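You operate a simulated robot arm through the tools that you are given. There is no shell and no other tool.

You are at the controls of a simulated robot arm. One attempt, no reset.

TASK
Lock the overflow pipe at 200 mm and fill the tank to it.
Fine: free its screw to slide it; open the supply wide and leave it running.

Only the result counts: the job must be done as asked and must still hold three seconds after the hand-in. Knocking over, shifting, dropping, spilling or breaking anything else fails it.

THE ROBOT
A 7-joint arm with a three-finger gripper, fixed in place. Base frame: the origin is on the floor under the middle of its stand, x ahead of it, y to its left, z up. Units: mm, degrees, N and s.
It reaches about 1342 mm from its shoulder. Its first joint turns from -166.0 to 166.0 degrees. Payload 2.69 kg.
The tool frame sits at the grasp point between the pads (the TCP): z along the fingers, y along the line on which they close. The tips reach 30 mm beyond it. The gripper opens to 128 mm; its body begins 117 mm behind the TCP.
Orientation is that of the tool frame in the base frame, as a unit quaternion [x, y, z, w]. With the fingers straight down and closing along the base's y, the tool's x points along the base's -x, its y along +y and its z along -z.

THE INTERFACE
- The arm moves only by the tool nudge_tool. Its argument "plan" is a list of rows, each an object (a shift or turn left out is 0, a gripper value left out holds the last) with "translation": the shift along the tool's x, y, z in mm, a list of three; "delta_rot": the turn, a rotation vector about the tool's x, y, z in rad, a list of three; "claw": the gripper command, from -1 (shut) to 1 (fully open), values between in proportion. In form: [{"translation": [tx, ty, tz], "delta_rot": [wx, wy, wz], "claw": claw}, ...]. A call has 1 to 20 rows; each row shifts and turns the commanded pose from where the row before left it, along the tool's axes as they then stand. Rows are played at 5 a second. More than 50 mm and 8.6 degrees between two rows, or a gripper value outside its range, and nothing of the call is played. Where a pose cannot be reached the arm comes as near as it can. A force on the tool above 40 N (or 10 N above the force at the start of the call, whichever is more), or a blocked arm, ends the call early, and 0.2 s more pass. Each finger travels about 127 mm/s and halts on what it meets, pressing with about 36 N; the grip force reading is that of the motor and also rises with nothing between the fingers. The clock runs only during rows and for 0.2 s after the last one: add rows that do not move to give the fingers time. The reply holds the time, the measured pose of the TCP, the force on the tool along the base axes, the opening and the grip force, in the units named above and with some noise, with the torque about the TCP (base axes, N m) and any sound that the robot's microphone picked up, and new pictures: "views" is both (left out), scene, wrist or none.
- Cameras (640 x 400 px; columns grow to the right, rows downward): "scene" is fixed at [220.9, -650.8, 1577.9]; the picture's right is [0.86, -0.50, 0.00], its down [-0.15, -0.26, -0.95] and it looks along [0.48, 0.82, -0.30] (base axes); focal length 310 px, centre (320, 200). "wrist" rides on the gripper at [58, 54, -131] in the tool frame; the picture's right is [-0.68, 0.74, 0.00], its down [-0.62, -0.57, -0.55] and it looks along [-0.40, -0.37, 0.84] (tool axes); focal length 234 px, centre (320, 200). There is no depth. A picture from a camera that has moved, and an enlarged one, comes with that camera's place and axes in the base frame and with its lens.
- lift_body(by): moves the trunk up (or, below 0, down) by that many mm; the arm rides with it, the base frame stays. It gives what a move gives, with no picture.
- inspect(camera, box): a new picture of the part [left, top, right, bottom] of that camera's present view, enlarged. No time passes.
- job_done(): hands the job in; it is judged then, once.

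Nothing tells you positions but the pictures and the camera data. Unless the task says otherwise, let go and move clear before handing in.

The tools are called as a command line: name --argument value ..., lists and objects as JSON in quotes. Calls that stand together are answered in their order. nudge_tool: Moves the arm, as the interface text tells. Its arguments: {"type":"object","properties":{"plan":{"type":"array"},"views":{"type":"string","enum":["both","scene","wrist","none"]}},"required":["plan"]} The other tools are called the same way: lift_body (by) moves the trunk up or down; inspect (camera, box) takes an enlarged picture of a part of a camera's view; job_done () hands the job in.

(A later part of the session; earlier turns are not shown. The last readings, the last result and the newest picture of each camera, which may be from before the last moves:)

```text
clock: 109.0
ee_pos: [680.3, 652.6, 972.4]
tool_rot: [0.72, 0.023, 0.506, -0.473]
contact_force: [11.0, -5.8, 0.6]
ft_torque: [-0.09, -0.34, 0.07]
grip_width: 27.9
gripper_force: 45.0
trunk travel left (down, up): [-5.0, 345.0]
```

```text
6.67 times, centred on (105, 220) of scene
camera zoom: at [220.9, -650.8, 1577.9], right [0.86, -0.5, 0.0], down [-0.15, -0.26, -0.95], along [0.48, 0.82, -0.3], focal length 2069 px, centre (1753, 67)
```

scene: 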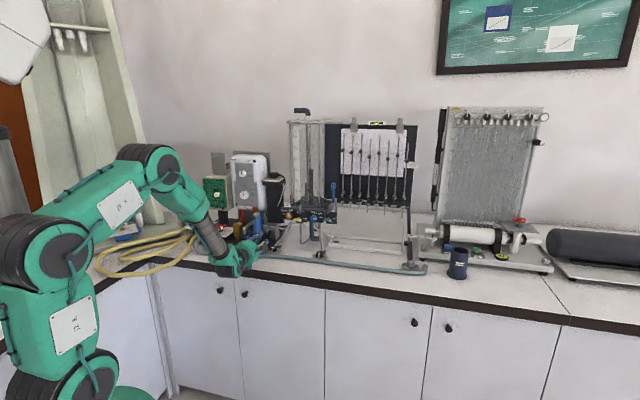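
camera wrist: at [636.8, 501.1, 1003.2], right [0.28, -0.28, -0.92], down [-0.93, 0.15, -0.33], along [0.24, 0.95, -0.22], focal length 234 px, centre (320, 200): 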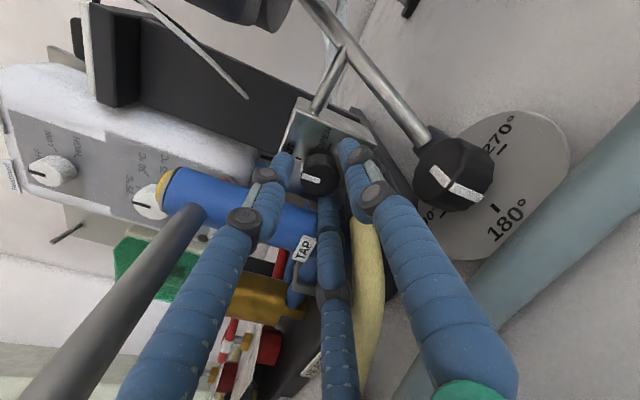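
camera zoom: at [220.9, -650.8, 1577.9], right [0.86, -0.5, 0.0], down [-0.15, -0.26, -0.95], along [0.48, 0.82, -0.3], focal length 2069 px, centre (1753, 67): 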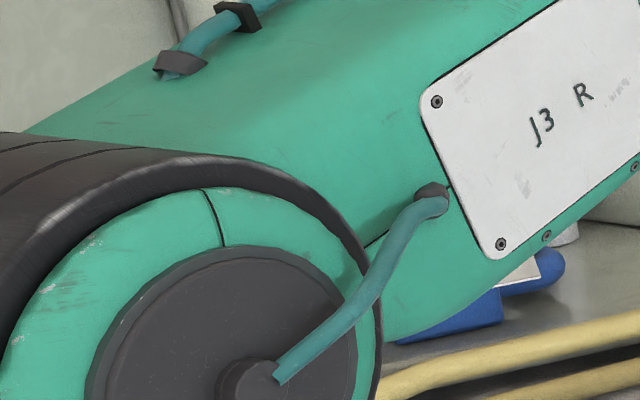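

I'm still convinced this is the tank's own inlet valve. To learn how hard the fingers really hold it, I'll do a small axial pull while gripped and read the force.

nudge_tool --plan '[{"translation": [0, 0, -2]}, {}]' --views "none"

nudge_tool --plan '[{"translation": [0, 0, -2]}, {}]' --views "none"

nudge_tool --plan '[{"translation": [0, 0, -2]}, {}]' --views "wrist"

inspect --camera "wrist" --box '[272, 130, 368, 220]'

```text
clock: 109.6
ee_pos: [680.0, 651.8, 972.2]
tool_rot: [0.721, 0.023, 0.505, -0.474]
contact_force: [27.1, 18.9, -7.1]
ft_torque: [0.13, -0.13, 0.05]
grip_width: 27.8
gripper_force: 44.7
trunk travel left (down, up): [-5.0, 345.0]
```

```text
clock: 110.2
ee_pos: [679.6, 650.2, 971.7]
tool_rot: [0.721, 0.022, 0.505, -0.474]
contact_force: [26.8, 19.6, -9.5]
ft_torque: [0.09, -0.1, 0.04]
grip_width: 27.7
gripper_force: 44.9
trunk travel left (down, up): [-5.0, 345.0]
```

```text
clock: 110.8
ee_pos: [677.2, 650.1, 972.4]
tool_rot: [0.721, 0.022, 0.505, -0.474]
contact_force: [28.1, 18.5, -8.1]
ft_torque: [0.06, -0.08, -0.18]
grip_width: 27.5
gripper_force: 45.0
trunk travel left (down, up): [-5.0, 345.0]
camera wrist: at [641.9, 500.2, 985.2], right [0.05, -0.1, -0.99], down [-0.98, 0.2, -0.07], along [0.2, 0.97, -0.09], focal length 234 px, centre (320, 200)
```

wrist: 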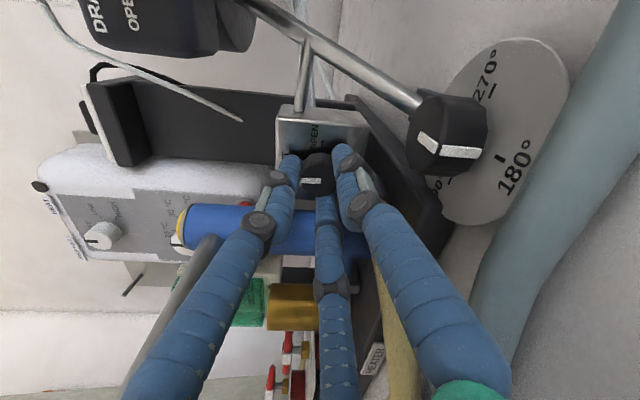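

```text
4.44 times, centred on (320, 175) of wrist
camera zoom: at [641.9, 500.2, 985.2], right [0.05, -0.1, -0.99], down [-0.98, 0.2, -0.07], along [0.2, 0.97, -0.09], focal length 1041 px, centre (320, 311)
```

zoom: 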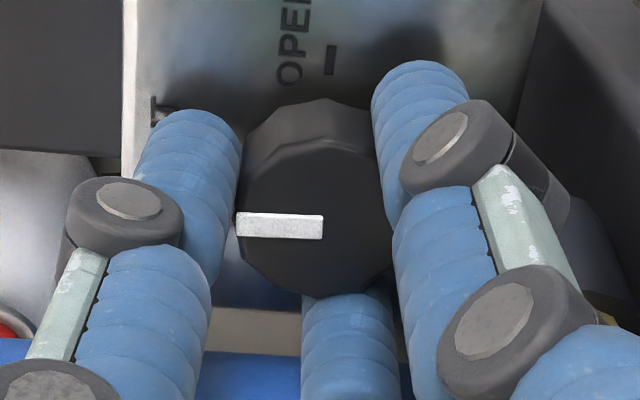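

The axial slip force is about 33 N, so plain friction gives only about 0.48 N·m. The pointer is a raised rib, though, and if the top finger pushes against its left flank I gain a lot of torque. That needs about 15° more roll, so I'll back out and test whether the wrist can roll to y≈348°.

nudge_tool --plan '[{"claw": -0.3}, {}, {"translation": [0, 0, -20]}, {"translation": [0, 0, -30]}, {"translation": [0, 0, -30]}, {"delta_rot": [0, 0, -0.1]}, {"delta_rot": [0, 0, -0.1]}, {"delta_rot": [0, 0, -0.1]}, {"delta_rot": [0, 0, -0.06]}, {}]' --views "none"

```text
clock: 113.0
ee_pos: [619.7, 591.4, 976.7]
tool_rot: [0.704, 0.153, 0.583, -0.375]
contact_force: [0.1, -0.4, 0.4]
ft_torque: [-0.01, -0.04, -0.03]
grip_width: 45.0
gripper_force: 0.0
trunk travel left (down, up): [-5.0, 345.0]
```

At y=339.5° with no limit yet. I'll continue in small steps.

nudge_tool --plan '[{"delta_rot": [0, 0, -0.05]}, {"delta_rot": [0, 0, -0.05]}, {}]' --views "none"

nudge_tool --plan '[{"delta_rot": [0, 0, -0.05]}, {"delta_rot": [0, 0, -0.05]}, {}]' --views "wrist"

```text
clock: 113.8
ee_pos: [619.0, 591.2, 976.1]
tool_rot: [0.697, 0.186, 0.601, -0.346]
contact_force: [0.6, -0.2, 0.1]
ft_torque: [-0.06, -0.03, 0.0]
grip_width: 45.1
gripper_force: 0.0
trunk travel left (down, up): [-5.0, 345.0]
```

```text
clock: 114.6
ee_pos: [619.7, 592.0, 975.2]
tool_rot: [0.686, 0.221, 0.617, -0.316]
contact_force: [0.6, 0.1, 0.7]
ft_torque: [-0.03, 0.04, 0.01]
grip_width: 44.9
gripper_force: 0.0
trunk travel left (down, up): [-5.0, 345.0]
camera wrist: at [573.2, 455.7, 1028.4], right [0.42, -0.46, -0.79], down [-0.87, 0.06, -0.5], along [0.28, 0.89, -0.37], focal length 234 px, centre (320, 200)
```

wrist: 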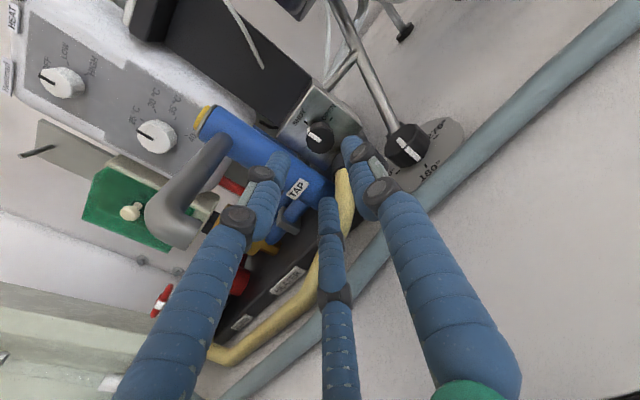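

No limit: y=350.7° is reachable. I'll look closely at the knob's pointer rib from here.

inspect --camera "wrist" --box '[290, 110, 350, 160]'

inspect --camera "wrist" --box '[240, 90, 400, 220]'

inspect --camera "scene" --box '[256, 212, 296, 240]'

```text
8.00 times, centred on (320, 135) of wrist
camera zoom: at [573.2, 455.7, 1028.4], right [0.42, -0.46, -0.79], down [-0.87, 0.06, -0.5], along [0.28, 0.89, -0.37], focal length 1873 px, centre (320, 720)
```

zoom: 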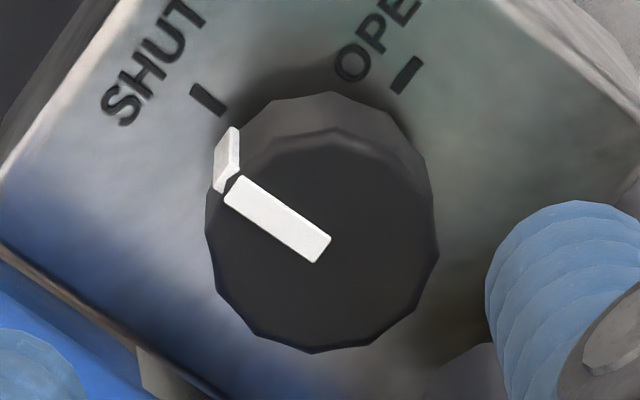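

```text
3.08 times, centred on (320, 155) of wrist
camera zoom: at [573.2, 455.7, 1028.4], right [0.42, -0.46, -0.79], down [-0.87, 0.06, -0.5], along [0.28, 0.89, -0.37], focal length 720 px, centre (320, 338)
```

zoom: 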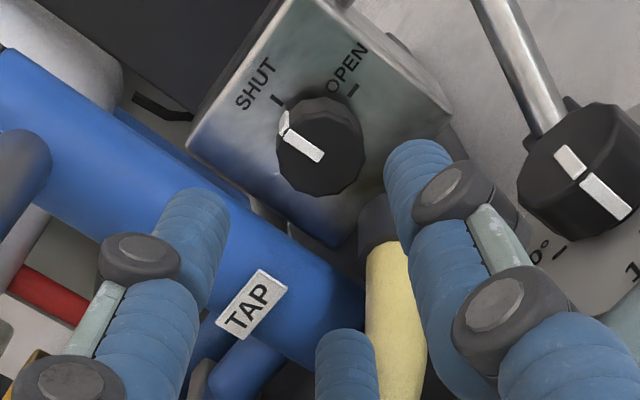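

```text
14.29 times, centred on (276, 226) of scene
camera zoom: at [220.9, -650.8, 1577.9], right [0.86, -0.5, 0.0], down [-0.15, -0.26, -0.95], along [0.48, 0.82, -0.3], focal length 4434 px, centre (949, -171)
```

zoom: 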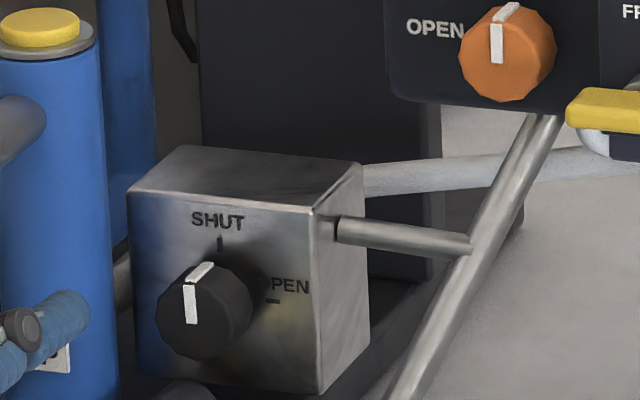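

The side of the pointer is indeed a small raised rib. With y≈347° the top finger will sit just left of it. I'll set the opening to 35 mm, roll back 3.5° and go in.

nudge_tool --plan '[{"delta_rot": [0, 0, 0.06], "claw": -0.46}, {"translation": [0, 0, 30]}, {"translation": [0, 0, 25]}, {"translation": [0, 0, 20]}, {"translation": [0, 0, 6]}, {}]' --views "none"

inspect --camera "wrist" --box '[272, 130, 368, 220]'

```text
clock: 116.0
ee_pos: [676.0, 649.0, 971.5]
tool_rot: [0.692, 0.201, 0.607, -0.334]
contact_force: [0.3, 0.5, -0.9]
ft_torque: [0.02, -0.01, -0.01]
grip_width: 34.7
gripper_force: 0.0
trunk travel left (down, up): [-5.0, 345.0]
```

```text
4.44 times, centred on (320, 175) of wrist
camera zoom: at [632.6, 510.6, 1020.7], right [0.38, -0.43, -0.82], down [-0.89, 0.09, -0.45], along [0.26, 0.9, -0.35], focal length 1041 px, centre (320, 311)
```

zoom: 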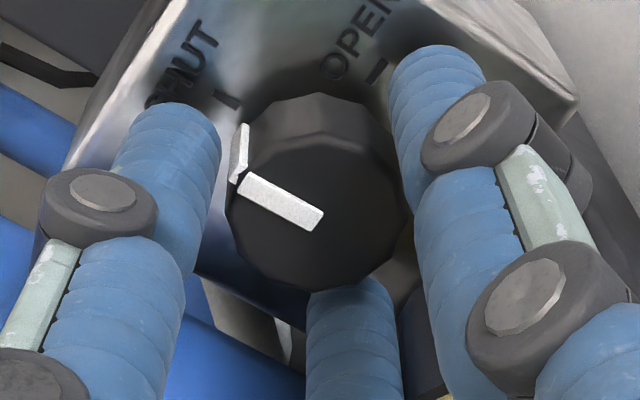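

The top finger is just on the counter-clockwise side of the rib, as wanted. I'll advance 5 mm and close.

nudge_tool --plan '[{"translation": [0, 0, 5]}, {"claw": -1}, {}, {}]' --views "none"

inspect --camera "wrist" --box '[272, 130, 368, 220]'

nudge_tool --plan '[{"delta_rot": [0, 0, 0.05]}, {"delta_rot": [0, 0, 0.05]}, {"delta_rot": [0, 0, 0.05]}, {"delta_rot": [0, 0, 0.05]}, {"delta_rot": [0, 0, 0.05]}, {}]' --views "none"

inspect --camera "wrist" --box '[272, 130, 368, 220]'

```text
clock: 117.0
ee_pos: [680.8, 652.7, 972.5]
tool_rot: [0.692, 0.2, 0.607, -0.334]
contact_force: [-0.6, 0.2, 2.7]
ft_torque: [0.15, -0.15, -0.16]
grip_width: 27.5
gripper_force: 45.0
trunk travel left (down, up): [-5.0, 345.0]
```

```text
4.44 times, centred on (320, 175) of wrist
camera zoom: at [636.1, 513.9, 1021.6], right [0.38, -0.43, -0.82], down [-0.89, 0.09, -0.46], along [0.26, 0.9, -0.34], focal length 1041 px, centre (320, 311)
```

zoom: 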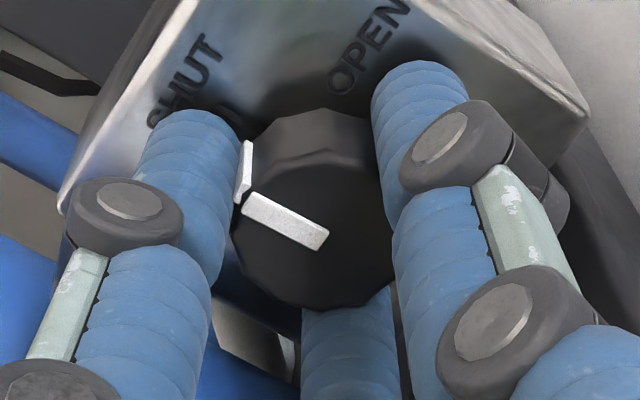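

```text
clock: 118.4
ee_pos: [680.7, 652.4, 972.1]
tool_rot: [0.712, 0.113, 0.561, -0.407]
contact_force: [6.8, 7.2, 0.1]
ft_torque: [0.05, -0.15, -0.06]
grip_width: 28.4
gripper_force: 44.7
trunk travel left (down, up): [-5.0, 345.0]
```

```text
4.44 times, centred on (320, 175) of wrist
camera zoom: at [641.7, 506.5, 1004.2], right [0.22, -0.27, -0.94], down [-0.95, 0.16, -0.27], along [0.22, 0.95, -0.22], focal length 1041 px, centre (320, 311)
```

zoom: 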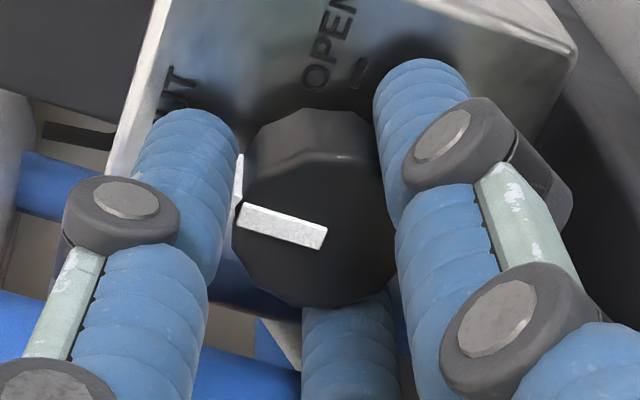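

I need the torque during motion, not just after it relaxes. I'll take single small steps and read the torque at each.

nudge_tool --plan '[{"delta_rot": [0, 0, 0.05]}]' --views "none"

nudge_tool --plan '[{"delta_rot": [0, 0, 0.05]}]' --views "none"

nudge_tool --plan '[{"delta_rot": [0, 0, 0.05]}]' --views "none"

nudge_tool --plan '[{"delta_rot": [0, 0, 0.05]}]' --views "none"

inspect --camera "wrist" --box '[272, 130, 368, 220]'

```text
clock: 118.8
ee_pos: [680.1, 653.0, 972.3]
tool_rot: [0.714, 0.095, 0.55, -0.421]
contact_force: [5.2, 5.7, 0.4]
ft_torque: [-0.15, -0.21, 0.04]
grip_width: 28.4
gripper_force: 45.0
trunk travel left (down, up): [-5.0, 345.0]
```

```text
clock: 119.2
ee_pos: [679.5, 652.1, 972.7]
tool_rot: [0.717, 0.077, 0.54, -0.434]
contact_force: [3.5, 0.8, 1.0]
ft_torque: [-0.04, -0.37, 0.25]
grip_width: 28.3
gripper_force: 44.8
trunk travel left (down, up): [-5.0, 345.0]
```

```text
clock: 119.6
ee_pos: [680.0, 651.7, 971.6]
tool_rot: [0.718, 0.06, 0.529, -0.448]
contact_force: [2.6, -1.0, 0.8]
ft_torque: [0.07, -0.21, 0.17]
grip_width: 28.2
gripper_force: 45.5
trunk travel left (down, up): [-5.0, 345.0]
```

```text
clock: 120.0
ee_pos: [680.2, 651.7, 973.3]
tool_rot: [0.72, 0.04, 0.517, -0.461]
contact_force: [0.8, -2.3, 1.5]
ft_torque: [-0.03, -0.33, 0.17]
grip_width: 27.9
gripper_force: 44.9
trunk travel left (down, up): [-5.0, 345.0]
```

```text
4.44 times, centred on (320, 175) of wrist
camera zoom: at [644.0, 503.0, 988.7], right [0.08, -0.14, -0.99], down [-0.97, 0.19, -0.11], along [0.21, 0.97, -0.12], focal length 1041 px, centre (320, 311)
```

zoom: 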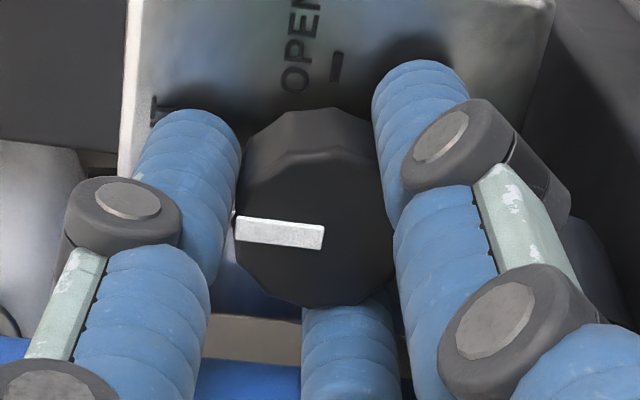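

Friction torque at slip is only about 0.3–0.5 N·m and the knob hasn't budged. Before trying harder I'll check the label by the first red-wheel valve, in case that is the real supply.

inspect --camera "scene" --box '[185, 230, 225, 255]'

inspect --camera "wrist" --box '[240, 280, 420, 400]'

inspect --camera "scene" --box '[285, 205, 345, 250]'

```text
16.00 times, centred on (205, 242) of scene
camera zoom: at [220.9, -650.8, 1577.9], right [0.86, -0.5, 0.0], down [-0.15, -0.26, -0.95], along [0.48, 0.82, -0.3], focal length 4966 px, centre (2160, -480)
```

zoom: 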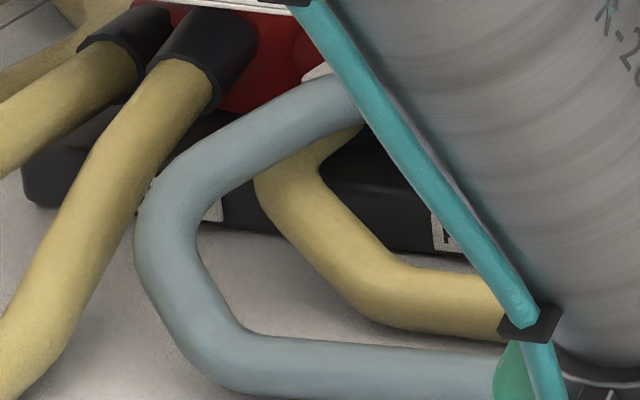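

```text
3.33 times, centred on (330, 340) of wrist
camera zoom: at [644.0, 503.0, 988.7], right [0.08, -0.14, -0.99], down [-0.97, 0.19, -0.11], along [0.21, 0.97, -0.12], focal length 781 px, centre (287, -267)
```

zoom: 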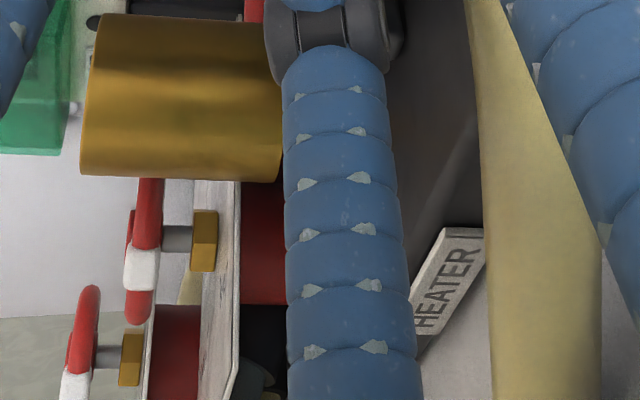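

```text
8.89 times, centred on (315, 228) of scene
camera zoom: at [220.9, -650.8, 1577.9], right [0.86, -0.5, 0.0], down [-0.15, -0.26, -0.95], along [0.48, 0.82, -0.3], focal length 2759 px, centre (364, -44)
```

zoom: 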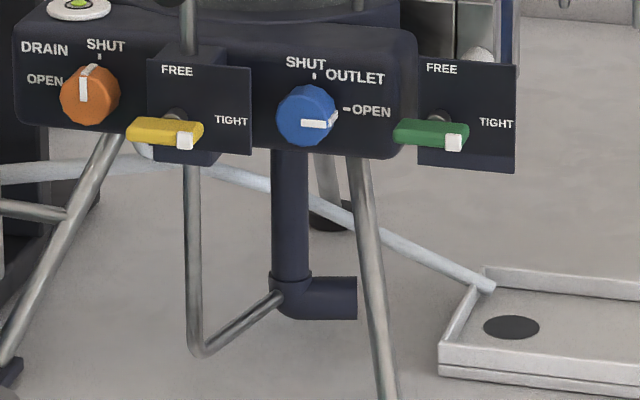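

I'll release, back out, and use the wrist camera, which looks left in this roll, to read the labels on the manifold.

nudge_tool --plan '[{"claw": -0.3}, {}, {"translation": [0, 0, -25]}, {"translation": [0, 0, -40]}, {"translation": [0, 0, -45]}, {"translation": [0, 0, -45]}, {"translation": [0, 0, -45]}, {}]' --views "both"

inspect --camera "wrist" --box '[280, 60, 480, 260]'

inspect --camera "wrist" --box '[260, 180, 420, 330]'

```text
clock: 121.8
ee_pos: [538.2, 512.3, 979.5]
tool_rot: [0.719, 0.041, 0.517, -0.462]
contact_force: [-1.7, -1.0, 0.6]
ft_torque: [0.02, -0.01, -0.01]
grip_width: 44.9
gripper_force: 0.1
trunk travel left (down, up): [-5.0, 345.0]
camera wrist: at [502.1, 363.2, 995.8], right [0.08, -0.14, -0.99], down [-0.97, 0.19, -0.11], along [0.21, 0.97, -0.12], focal length 234 px, centre (320, 200)
```

scene: 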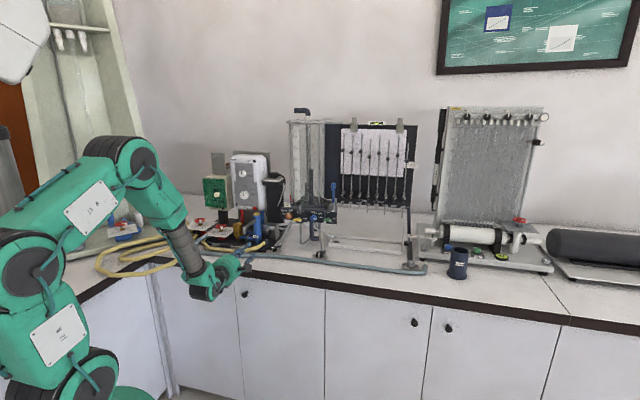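
wrist: 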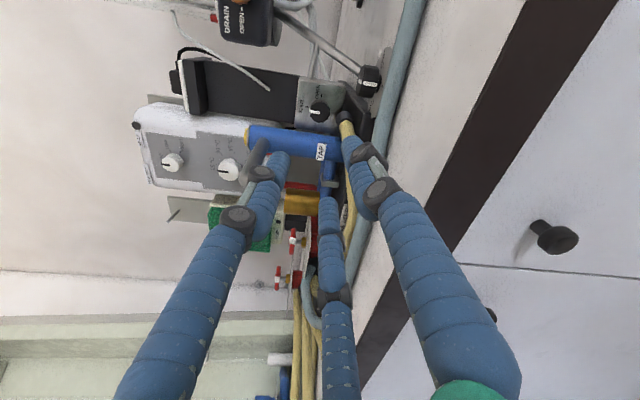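

```text
2.00 times, centred on (380, 160) of wrist
camera zoom: at [502.1, 363.2, 995.8], right [0.08, -0.14, -0.99], down [-0.97, 0.19, -0.11], along [0.21, 0.97, -0.12], focal length 468 px, centre (200, 280)
```

zoom: 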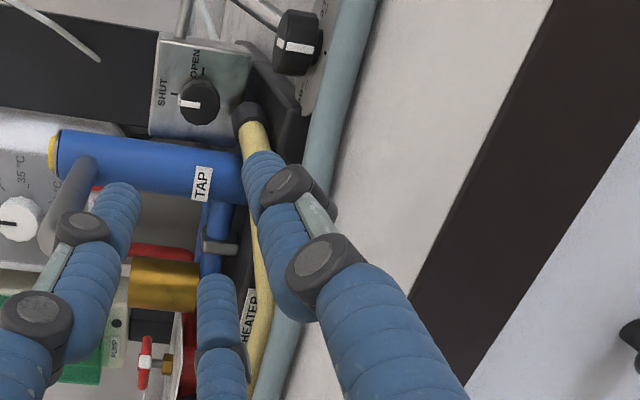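

```text
2.67 times, centred on (340, 255) of wrist
camera zoom: at [502.1, 363.2, 995.8], right [0.08, -0.14, -0.99], down [-0.97, 0.19, -0.11], along [0.21, 0.97, -0.12], focal length 624 px, centre (267, 53)
```

zoom: 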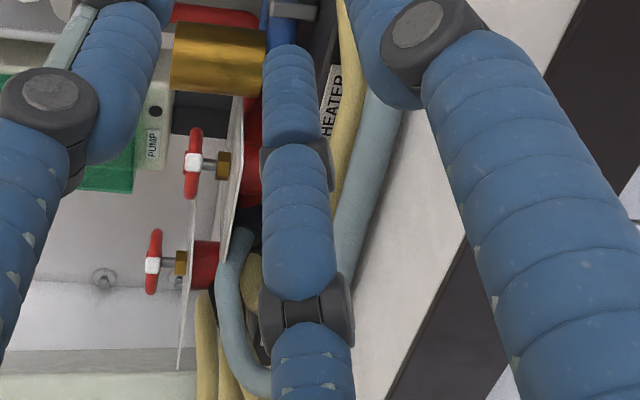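

nudge_tool --plan '[{"translation": [0, 0, -30]}, {"translation": [-10, -42, 0]}, {"translation": [-10, -42, 0]}, {"translation": [-10, -42, 0]}, {}]' --views "both"

inspect --camera "wrist" --box '[280, 130, 440, 330]'

inspect --camera "scene" --box '[180, 215, 260, 265]'

```text
clock: 123.0
ee_pos: [434.0, 576.5, 1037.4]
tool_rot: [0.719, 0.042, 0.517, -0.462]
contact_force: [0.0, -1.3, -0.6]
ft_torque: [0.01, 0.0, -0.01]
grip_width: 45.1
gripper_force: 0.0
trunk travel left (down, up): [-5.0, 345.0]
camera wrist: at [396.9, 427.6, 1053.7], right [0.08, -0.14, -0.99], down [-0.97, 0.19, -0.11], along [0.21, 0.97, -0.12], focal length 234 px, centre (320, 200)
```

scene: 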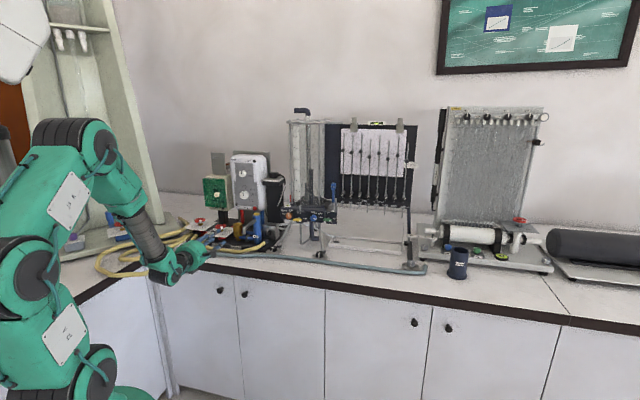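
wrist: 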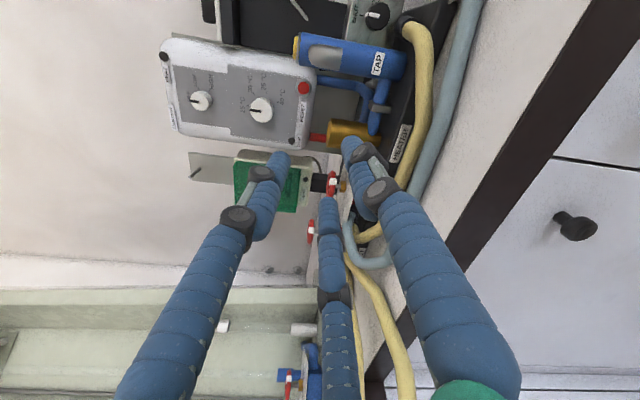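

```text
2.00 times, centred on (360, 230) of wrist
camera zoom: at [396.9, 427.6, 1053.7], right [0.08, -0.14, -0.99], down [-0.97, 0.19, -0.11], along [0.21, 0.97, -0.12], focal length 468 px, centre (240, 140)
```

zoom: 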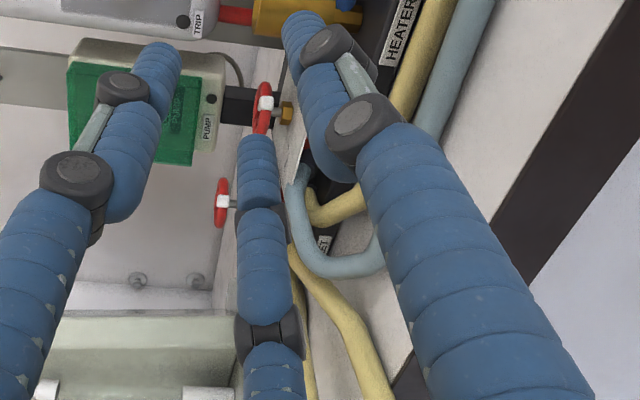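

```text
8.00 times, centred on (220, 240) of scene
camera zoom: at [220.9, -650.8, 1577.9], right [0.86, -0.5, 0.0], down [-0.15, -0.26, -0.95], along [0.48, 0.82, -0.3], focal length 2483 px, centre (1120, -120)
```

zoom: 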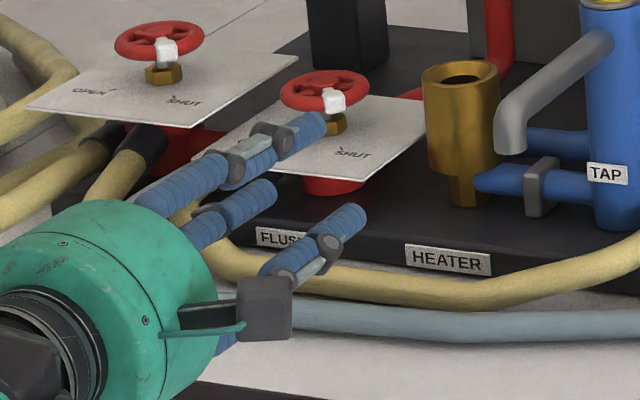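

inspect --camera "wrist" --box '[346, 236, 378, 266]'

inspect --camera "wrist" --box '[350, 200, 400, 262]'

inspect --camera "wrist" --box '[380, 0, 440, 60]'

```text
13.33 times, centred on (362, 251) of wrist
camera zoom: at [396.9, 427.6, 1053.7], right [0.08, -0.14, -0.99], down [-0.97, 0.19, -0.11], along [0.21, 0.97, -0.12], focal length 3122 px, centre (-240, -480)
```

zoom: 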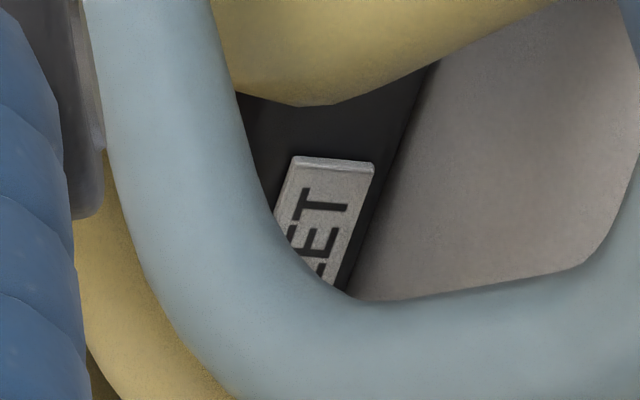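

```text
6.45 times, centred on (375, 231) of wrist
camera zoom: at [396.9, 427.6, 1053.7], right [0.08, -0.14, -0.99], down [-0.97, 0.19, -0.11], along [0.21, 0.97, -0.12], focal length 1511 px, centre (-35, 0)
```

zoom: 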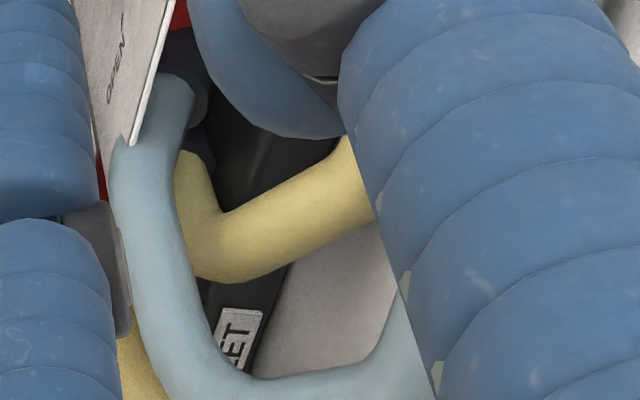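

```text
6.67 times, centred on (410, 30) of wrist
camera zoom: at [396.9, 427.6, 1053.7], right [0.08, -0.14, -0.99], down [-0.97, 0.19, -0.11], along [0.21, 0.97, -0.12], focal length 1561 px, centre (-280, 1333)
```

zoom: 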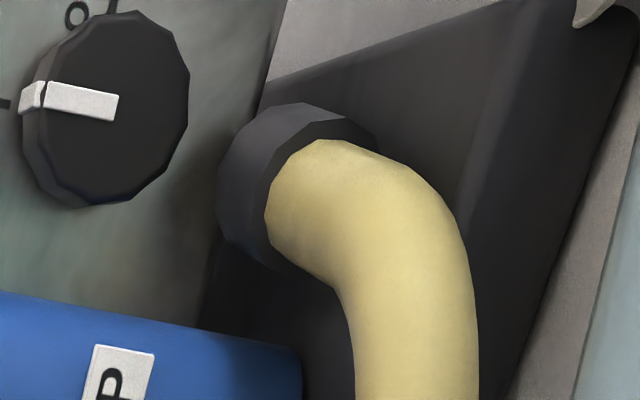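

The label reads "INLET" on the heater rig, so the steel box on the tank's own leg is the tank's supply. I'll push the rib directly instead: with the hand closed to a rigid fist, use its lower-left finger to push the pointer rib clockwise around the knob. First I move back right, roll to y=330°, yaw slightly left so the body clears the spout, and close the hand.

nudge_tool --plan '[{"translation": [18.1, 36.3, 0], "claw": -1}, {"translation": [18.1, 36.3, 0]}, {"translation": [18.1, 36.3, 0]}, {"delta_rot": [0, 0, -0.148]}, {"delta_rot": [0.104, -0.0197, 0]}, {}]' --views "wrist"

```text
clock: 124.4
ee_pos: [520.9, 490.6, 1009.9]
tool_rot: [0.697, 0.126, 0.537, -0.457]
contact_force: [-0.1, 0.1, 0.0]
ft_torque: [0.0, -0.01, -0.01]
grip_width: 2.2
gripper_force: 31.1
trunk travel left (down, up): [-5.0, 345.0]
camera wrist: at [496.9, 339.5, 1032.7], right [0.23, -0.19, -0.95], down [-0.97, 0.08, -0.25], along [0.12, 0.98, -0.17], focal length 234 px, centre (320, 200)
```

wrist: 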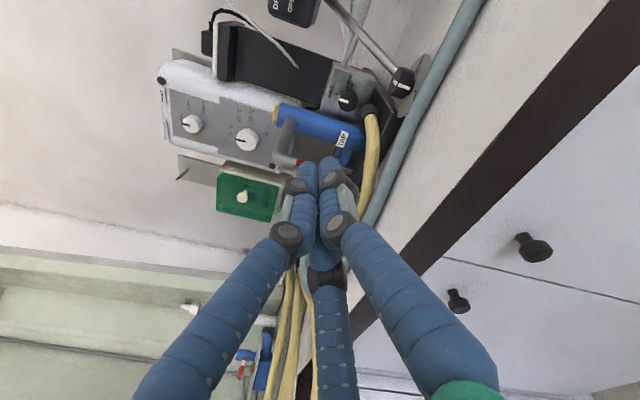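

nudge_tool --plan '[{"translation": [11, 22.7, 0]}, {"translation": [0, 0, 42]}, {"translation": [0, 0, 42]}, {"translation": [0, 0, 42]}, {"translation": [0, 0, 40]}, {"translation": [0, 0, 32]}, {}]' --views "both"

inspect --camera "wrist" --box '[256, 100, 384, 220]'

inspect --camera "scene" --box '[220, 195, 316, 255]'

```text
clock: 126.0
ee_pos: [665.2, 627.5, 1006.4]
tool_rot: [0.697, 0.126, 0.538, -0.457]
contact_force: [-1.1, 0.2, -0.7]
ft_torque: [-0.01, -0.01, 0.0]
grip_width: 2.1
gripper_force: 31.4
trunk travel left (down, up): [-5.0, 345.0]
camera wrist: at [642.4, 477.3, 1030.4], right [0.23, -0.19, -0.95], down [-0.97, 0.08, -0.25], along [0.12, 0.98, -0.17], focal length 234 px, centre (320, 200)
```

scene: 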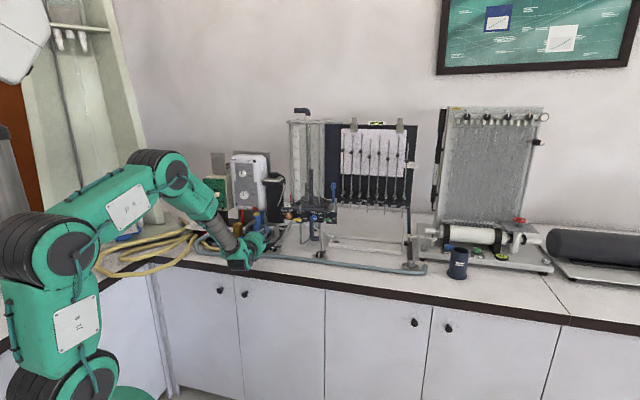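
wrist: 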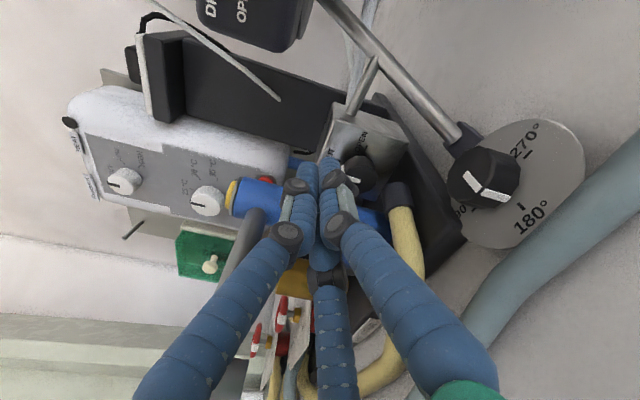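

```text
3.33 times, centred on (320, 160) of wrist
camera zoom: at [642.4, 477.3, 1030.4], right [0.23, -0.19, -0.95], down [-0.97, 0.08, -0.25], along [0.12, 0.98, -0.17], focal length 781 px, centre (320, 333)
```

zoom: 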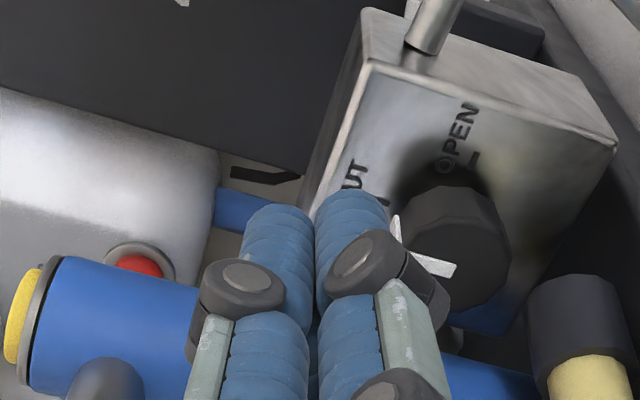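

```text
6.67 times, centred on (268, 225) of scene
camera zoom: at [220.9, -650.8, 1577.9], right [0.86, -0.5, 0.0], down [-0.15, -0.26, -0.95], along [0.48, 0.82, -0.3], focal length 2069 px, centre (667, 33)
```

zoom: 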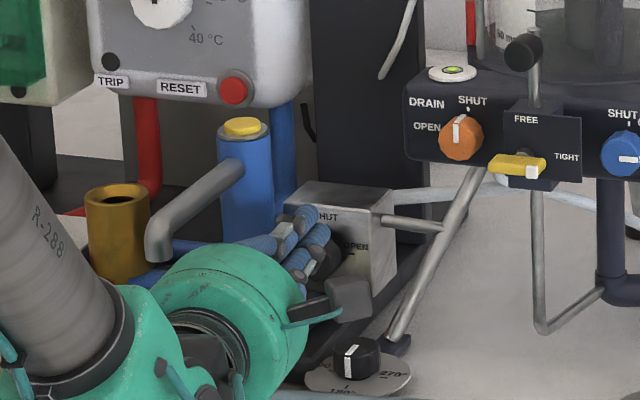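

The closed hand is above-left of the knob. I'll advance the last 28 mm so the fingertip is beside the rib.

nudge_tool --plan '[{"translation": [0, 0, 14]}, {"translation": [0, 0, 14]}, {}]' --views "none"

inspect --camera "wrist" --box '[272, 120, 384, 220]'

inspect --camera "scene" --box '[252, 210, 300, 240]'

```text
clock: 126.8
ee_pos: [683.4, 650.1, 1007.7]
tool_rot: [0.697, 0.126, 0.538, -0.457]
contact_force: [-0.3, 0.0, 0.3]
ft_torque: [0.01, -0.01, -0.02]
grip_width: 2.2
gripper_force: 31.8
trunk travel left (down, up): [-5.0, 345.0]
```

```text
4.00 times, centred on (328, 170) of wrist
camera zoom: at [660.2, 499.4, 1030.4], right [0.23, -0.19, -0.95], down [-0.97, 0.08, -0.25], along [0.12, 0.98, -0.17], focal length 937 px, centre (288, 320)
```

zoom: 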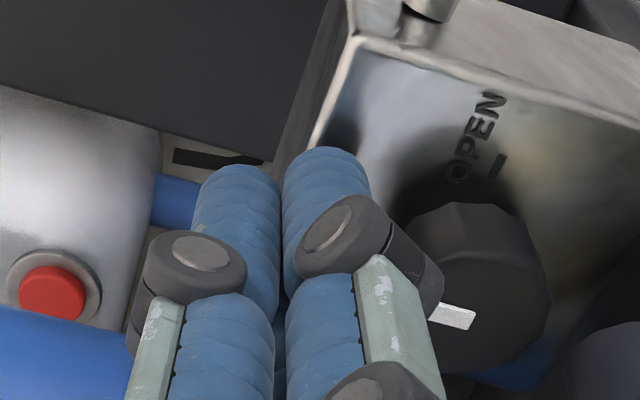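

```text
13.33 times, centred on (276, 225) of scene
camera zoom: at [220.9, -650.8, 1577.9], right [0.86, -0.5, 0.0], down [-0.15, -0.26, -0.95], along [0.48, 0.82, -0.3], focal length 4138 px, centre (907, -133)
```

zoom: 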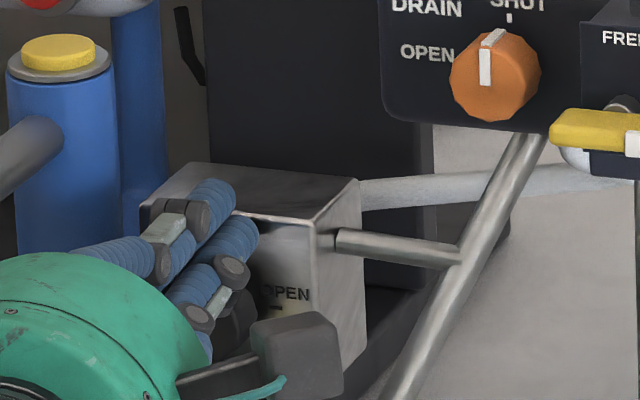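

The fist is above the knob. I'll lower it until the lower-left finger touches the knob just left of the rib.

nudge_tool --plan '[{"translation": [-4.3, 2.5, 0]}, {"translation": [-4.3, 2.5, 0]}, {}]' --views "none"

nudge_tool --plan '[{"translation": [-1.73, 1.0, 0]}, {}]' --views "none"

inspect --camera "wrist" --box '[272, 120, 384, 220]'

```text
clock: 127.6
ee_pos: [682.3, 650.6, 998.0]
tool_rot: [0.697, 0.126, 0.538, -0.457]
contact_force: [0.6, 0.7, 0.0]
ft_torque: [0.0, 0.01, 0.03]
grip_width: 2.2
gripper_force: 31.6
trunk travel left (down, up): [-5.0, 345.0]
```

```text
clock: 128.2
ee_pos: [683.6, 649.4, 996.0]
tool_rot: [0.697, 0.127, 0.538, -0.457]
contact_force: [-0.3, 1.9, 4.3]
ft_torque: [0.08, -0.02, 0.02]
grip_width: 2.2
gripper_force: 31.1
trunk travel left (down, up): [-5.0, 345.0]
```

```text
4.00 times, centred on (328, 170) of wrist
camera zoom: at [659.3, 499.1, 1020.3], right [0.23, -0.19, -0.95], down [-0.97, 0.08, -0.25], along [0.12, 0.98, -0.17], focal length 937 px, centre (288, 320)
```

zoom: 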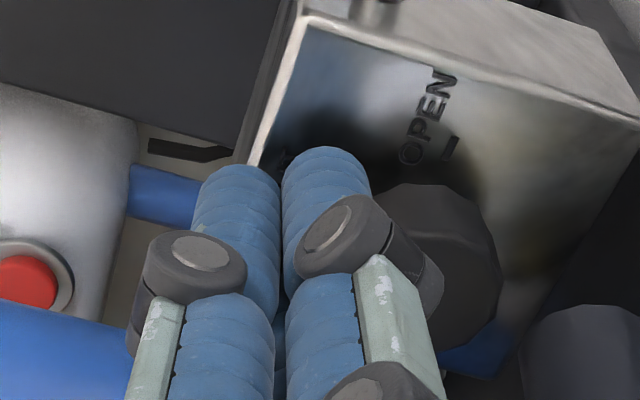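

Contact is made (4 N). I'll preload downward a few millimetres and then push to the right in small increments, watching force and pointer.

nudge_tool --plan '[{"translation": [-2.6, 1.5, 0]}, {"translation": [-2.6, 1.5, 0]}, {}]' --views "none"

nudge_tool --plan '[{"translation": [1.0, 1.72, -0.2]}, {"translation": [1.0, 1.72, -0.2]}, {}]' --views "none"

nudge_tool --plan '[{"translation": [1.0, 1.72, -0.2]}, {"translation": [1.0, 1.72, -0.2]}, {}]' --views "none"

inspect --camera "wrist" --box '[272, 120, 384, 220]'

inspect --camera "scene" --box '[252, 210, 300, 240]'

```text
clock: 129.0
ee_pos: [682.9, 649.3, 995.7]
tool_rot: [0.694, 0.127, 0.54, -0.459]
contact_force: [-1.0, 8.6, 31.2]
ft_torque: [0.52, -0.08, 0.14]
grip_width: 2.1
gripper_force: 31.2
trunk travel left (down, up): [-5.0, 345.0]
```

```text
clock: 129.5
ee_pos: [683.5, 649.3, 996.9]
tool_rot: [0.693, 0.128, 0.54, -0.46]
contact_force: [0.3, 1.1, 4.5]
ft_torque: [0.12, -0.04, -0.06]
grip_width: 1.8
gripper_force: 31.4
trunk travel left (down, up): [-5.0, 345.0]
stopped in row 2: the force on the tool passed its limit at 44 N (the readings are from after the stop); the commanded pose is now the measured one
```

```text
clock: 130.3
ee_pos: [687.5, 648.3, 998.6]
tool_rot: [0.693, 0.129, 0.54, -0.46]
contact_force: [-4.0, 8.7, 15.7]
ft_torque: [0.33, 0.03, 0.09]
grip_width: 2.0
gripper_force: 32.0
trunk travel left (down, up): [-5.0, 345.0]
```

```text
4.00 times, centred on (328, 170) of wrist
camera zoom: at [663.4, 496.1, 1020.2], right [0.24, -0.18, -0.95], down [-0.96, 0.08, -0.26], along [0.12, 0.98, -0.16], focal length 937 px, centre (288, 320)
```

zoom: 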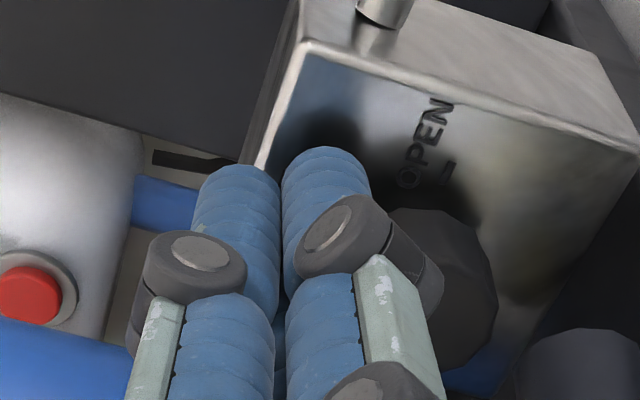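

```text
13.33 times, centred on (276, 225) of scene
camera zoom: at [220.9, -650.8, 1577.9], right [0.86, -0.5, 0.0], down [-0.15, -0.26, -0.95], along [0.48, 0.82, -0.3], focal length 4138 px, centre (907, -133)
```

zoom: 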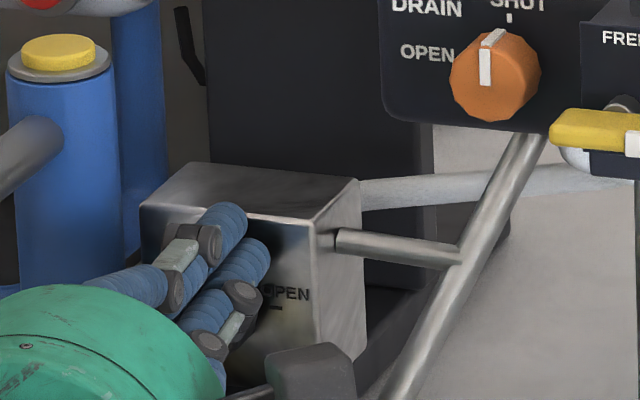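

The fist just climbs over the small rib. The knob withstood about 0.8 N·m clockwise without moving, which looks like an end stop rather than friction: the valve may open counter-clockwise, from SHUT round to OPEN. I'll back out, re-grip and test gently counter-clockwise.

nudge_tool --plan '[{"translation": [6.9, -4.0, 0]}, {"translation": [0, 0, -25]}, {"translation": [0, 0, -25]}, {"translation": [0, 0, -25]}, {"delta_rot": [-0.104, 0.0197, 0], "claw": -0.46}, {"delta_rot": [0, 0, 0.1]}, {"delta_rot": [0, 0, 0.1]}, {"delta_rot": [0, 0, 0.1]}, {}]' --views "wrist"

inspect --camera "wrist" --box '[272, 80, 432, 200]'

```text
clock: 132.3
ee_pos: [638.5, 588.9, 1002.3]
tool_rot: [0.718, -0.013, 0.482, -0.502]
contact_force: [0.0, -0.4, 0.4]
ft_torque: [-0.02, 0.02, 0.03]
grip_width: 34.5
gripper_force: 0.1
trunk travel left (down, up): [-5.0, 345.0]
camera wrist: at [604.2, 439.5, 1005.9], right [-0.02, -0.03, -1.0], down [-0.98, 0.2, 0.01], along [0.2, 0.98, -0.03], focal length 234 px, centre (320, 200)
```

wrist: 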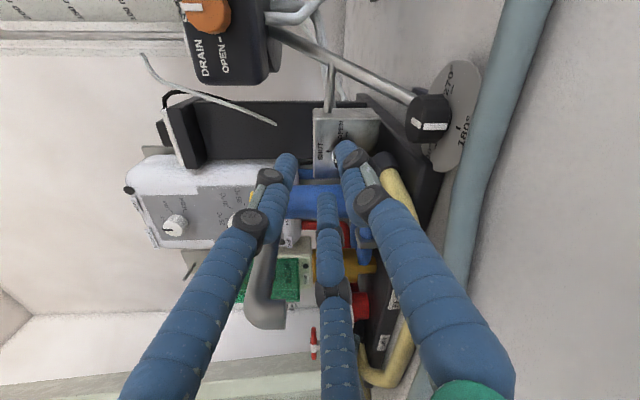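

```text
3.33 times, centred on (352, 140) of wrist
camera zoom: at [604.2, 439.5, 1005.9], right [-0.02, -0.03, -1.0], down [-0.98, 0.2, 0.01], along [0.2, 0.98, -0.03], focal length 781 px, centre (213, 400)
```

zoom: 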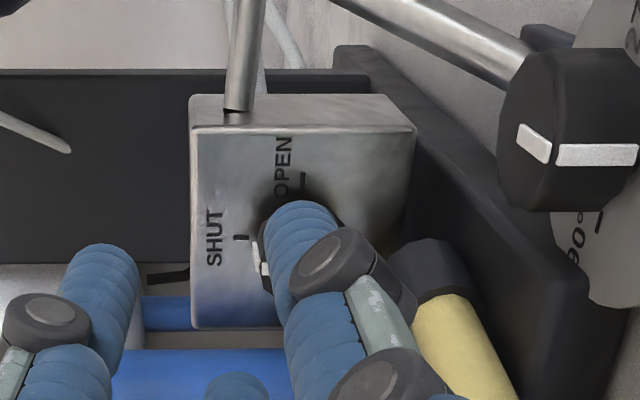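

nudge_tool --plan '[{"translation": [-15.1, 4.9, 0]}, {"translation": [-15.1, 4.9, 0]}, {"translation": [0, 0, 30]}, {"translation": [0, 0, 25]}, {"translation": [0, 0, 10]}, {}]' --views "none"

inspect --camera "wrist" --box '[272, 130, 368, 220]'

```text
clock: 133.7
ee_pos: [673.7, 646.5, 974.7]
tool_rot: [0.718, -0.013, 0.482, -0.501]
contact_force: [1.9, 0.4, 0.5]
ft_torque: [0.01, 0.0, -0.04]
grip_width: 34.4
gripper_force: 0.1
trunk travel left (down, up): [-5.0, 345.0]
```

```text
4.44 times, centred on (320, 175) of wrist
camera zoom: at [638.5, 496.5, 977.8], right [-0.02, -0.03, -1.0], down [-0.98, 0.2, 0.01], along [0.2, 0.98, -0.03], focal length 1041 px, centre (320, 311)
```

zoom: 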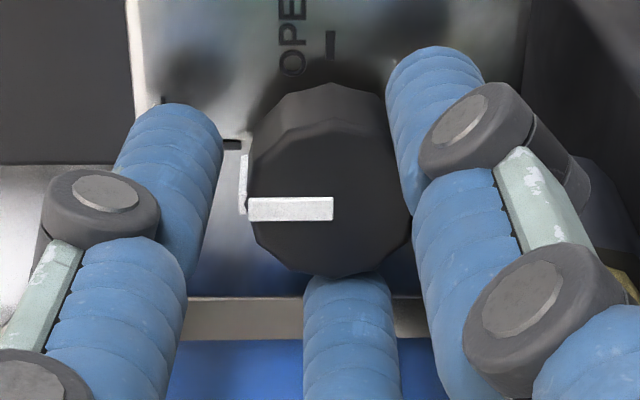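

nudge_tool --plan '[{"translation": [-1.3, 1.4, 4]}, {"translation": [0, 0, 5]}, {"claw": -1}, {}, {}]' --views "none"

inspect --camera "wrist" --box '[272, 130, 368, 220]'

nudge_tool --plan '[{"delta_rot": [0, 0, -0.06]}, {"delta_rot": [0, 0, -0.06]}, {"delta_rot": [0, 0, -0.06]}, {"delta_rot": [0, 0, -0.06]}]' --views "none"

inspect --camera "wrist" --box '[272, 130, 368, 220]'

```text
clock: 134.9
ee_pos: [680.1, 651.7, 971.9]
tool_rot: [0.719, -0.012, 0.482, -0.501]
contact_force: [1.7, -5.3, -4.0]
ft_torque: [0.05, -0.03, -0.09]
grip_width: 27.5
gripper_force: 45.2
trunk travel left (down, up): [-5.0, 345.0]
```

```text
4.44 times, centred on (320, 175) of wrist
camera zoom: at [645.1, 502.1, 976.0], right [-0.02, -0.03, -1.0], down [-0.98, 0.2, 0.01], along [0.2, 0.98, -0.03], focal length 1041 px, centre (320, 311)
```

zoom: 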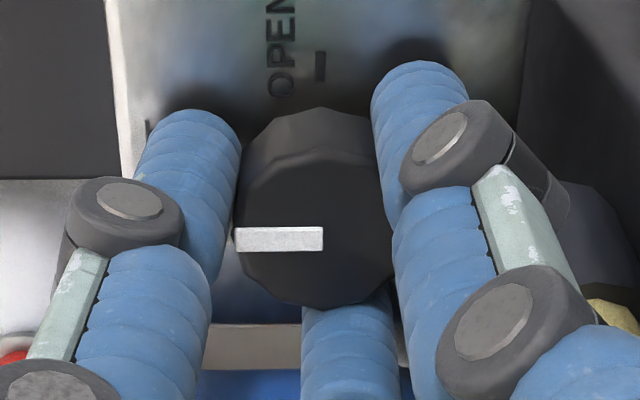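

```text
clock: 135.9
ee_pos: [680.3, 651.8, 972.1]
tool_rot: [0.714, 0.074, 0.539, -0.44]
contact_force: [3.8, -0.9, 1.0]
ft_torque: [0.16, -0.16, -0.37]
grip_width: 27.6
gripper_force: 45.3
trunk travel left (down, up): [-5.0, 345.0]
```

```text
4.44 times, centred on (320, 175) of wrist
camera zoom: at [643.7, 504.1, 994.5], right [0.15, -0.19, -0.97], down [-0.97, 0.18, -0.19], along [0.21, 0.96, -0.16], focal length 1041 px, centre (320, 311)
```

zoom: 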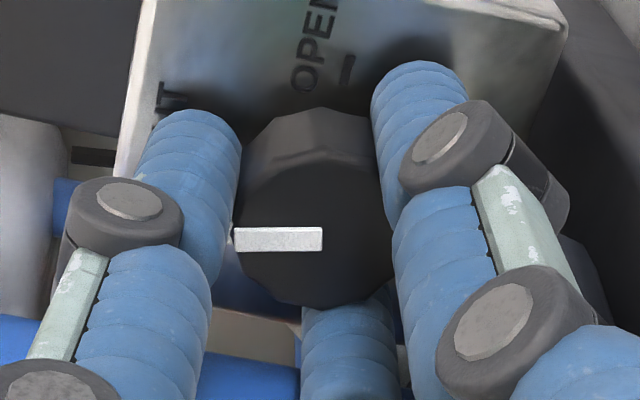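

The pointer stayed fixed relative to the fingers, so the knob turned counter-clockwise 14° with almost no torque. It opens the long way round, about 270° counter-clockwise to OPEN. The valve is now slightly open, so I'll check the tank and outlet for water.

inspect --camera "scene" --box '[285, 160, 365, 210]'

inspect --camera "scene" --box '[300, 195, 420, 270]'

inspect --camera "scene" --box '[252, 210, 300, 240]'

```text
8.00 times, centred on (325, 185) of scene
camera zoom: at [220.9, -650.8, 1577.9], right [0.86, -0.5, 0.0], down [-0.15, -0.26, -0.95], along [0.48, 0.82, -0.3], focal length 2483 px, centre (280, 320)
```

zoom: 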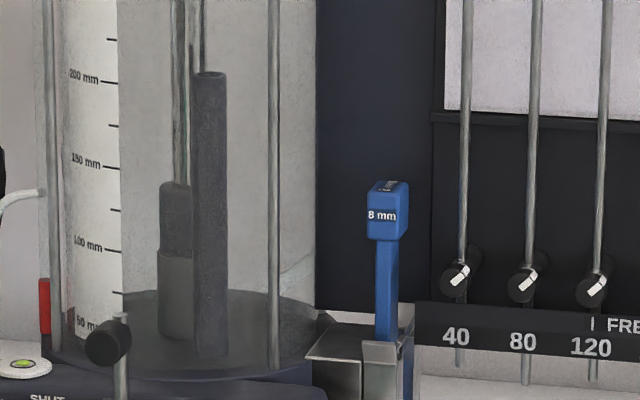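

```text
5.33 times, centred on (360, 232) of scene
camera zoom: at [220.9, -650.8, 1577.9], right [0.86, -0.5, 0.0], down [-0.15, -0.26, -0.95], along [0.48, 0.82, -0.3], focal length 1655 px, centre (107, 27)
```

zoom: 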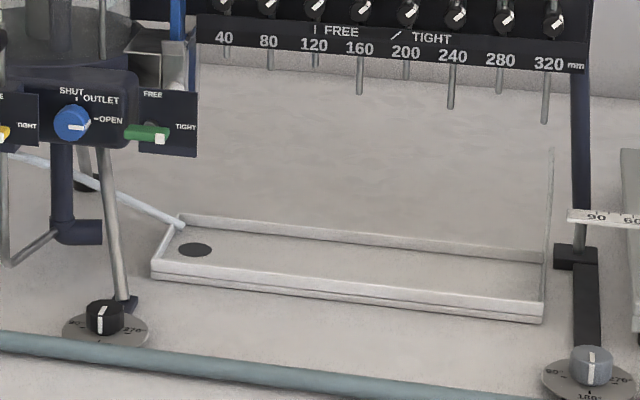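

```text
13.33 times, centred on (276, 225) of scene
camera zoom: at [220.9, -650.8, 1577.9], right [0.86, -0.5, 0.0], down [-0.15, -0.26, -0.95], along [0.48, 0.82, -0.3], focal length 4138 px, centre (907, -133)
```

zoom: 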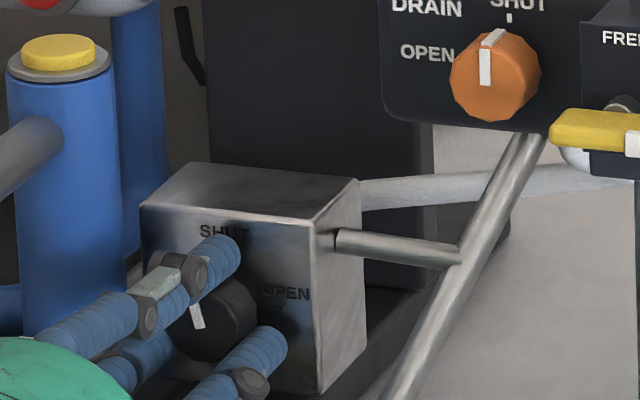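

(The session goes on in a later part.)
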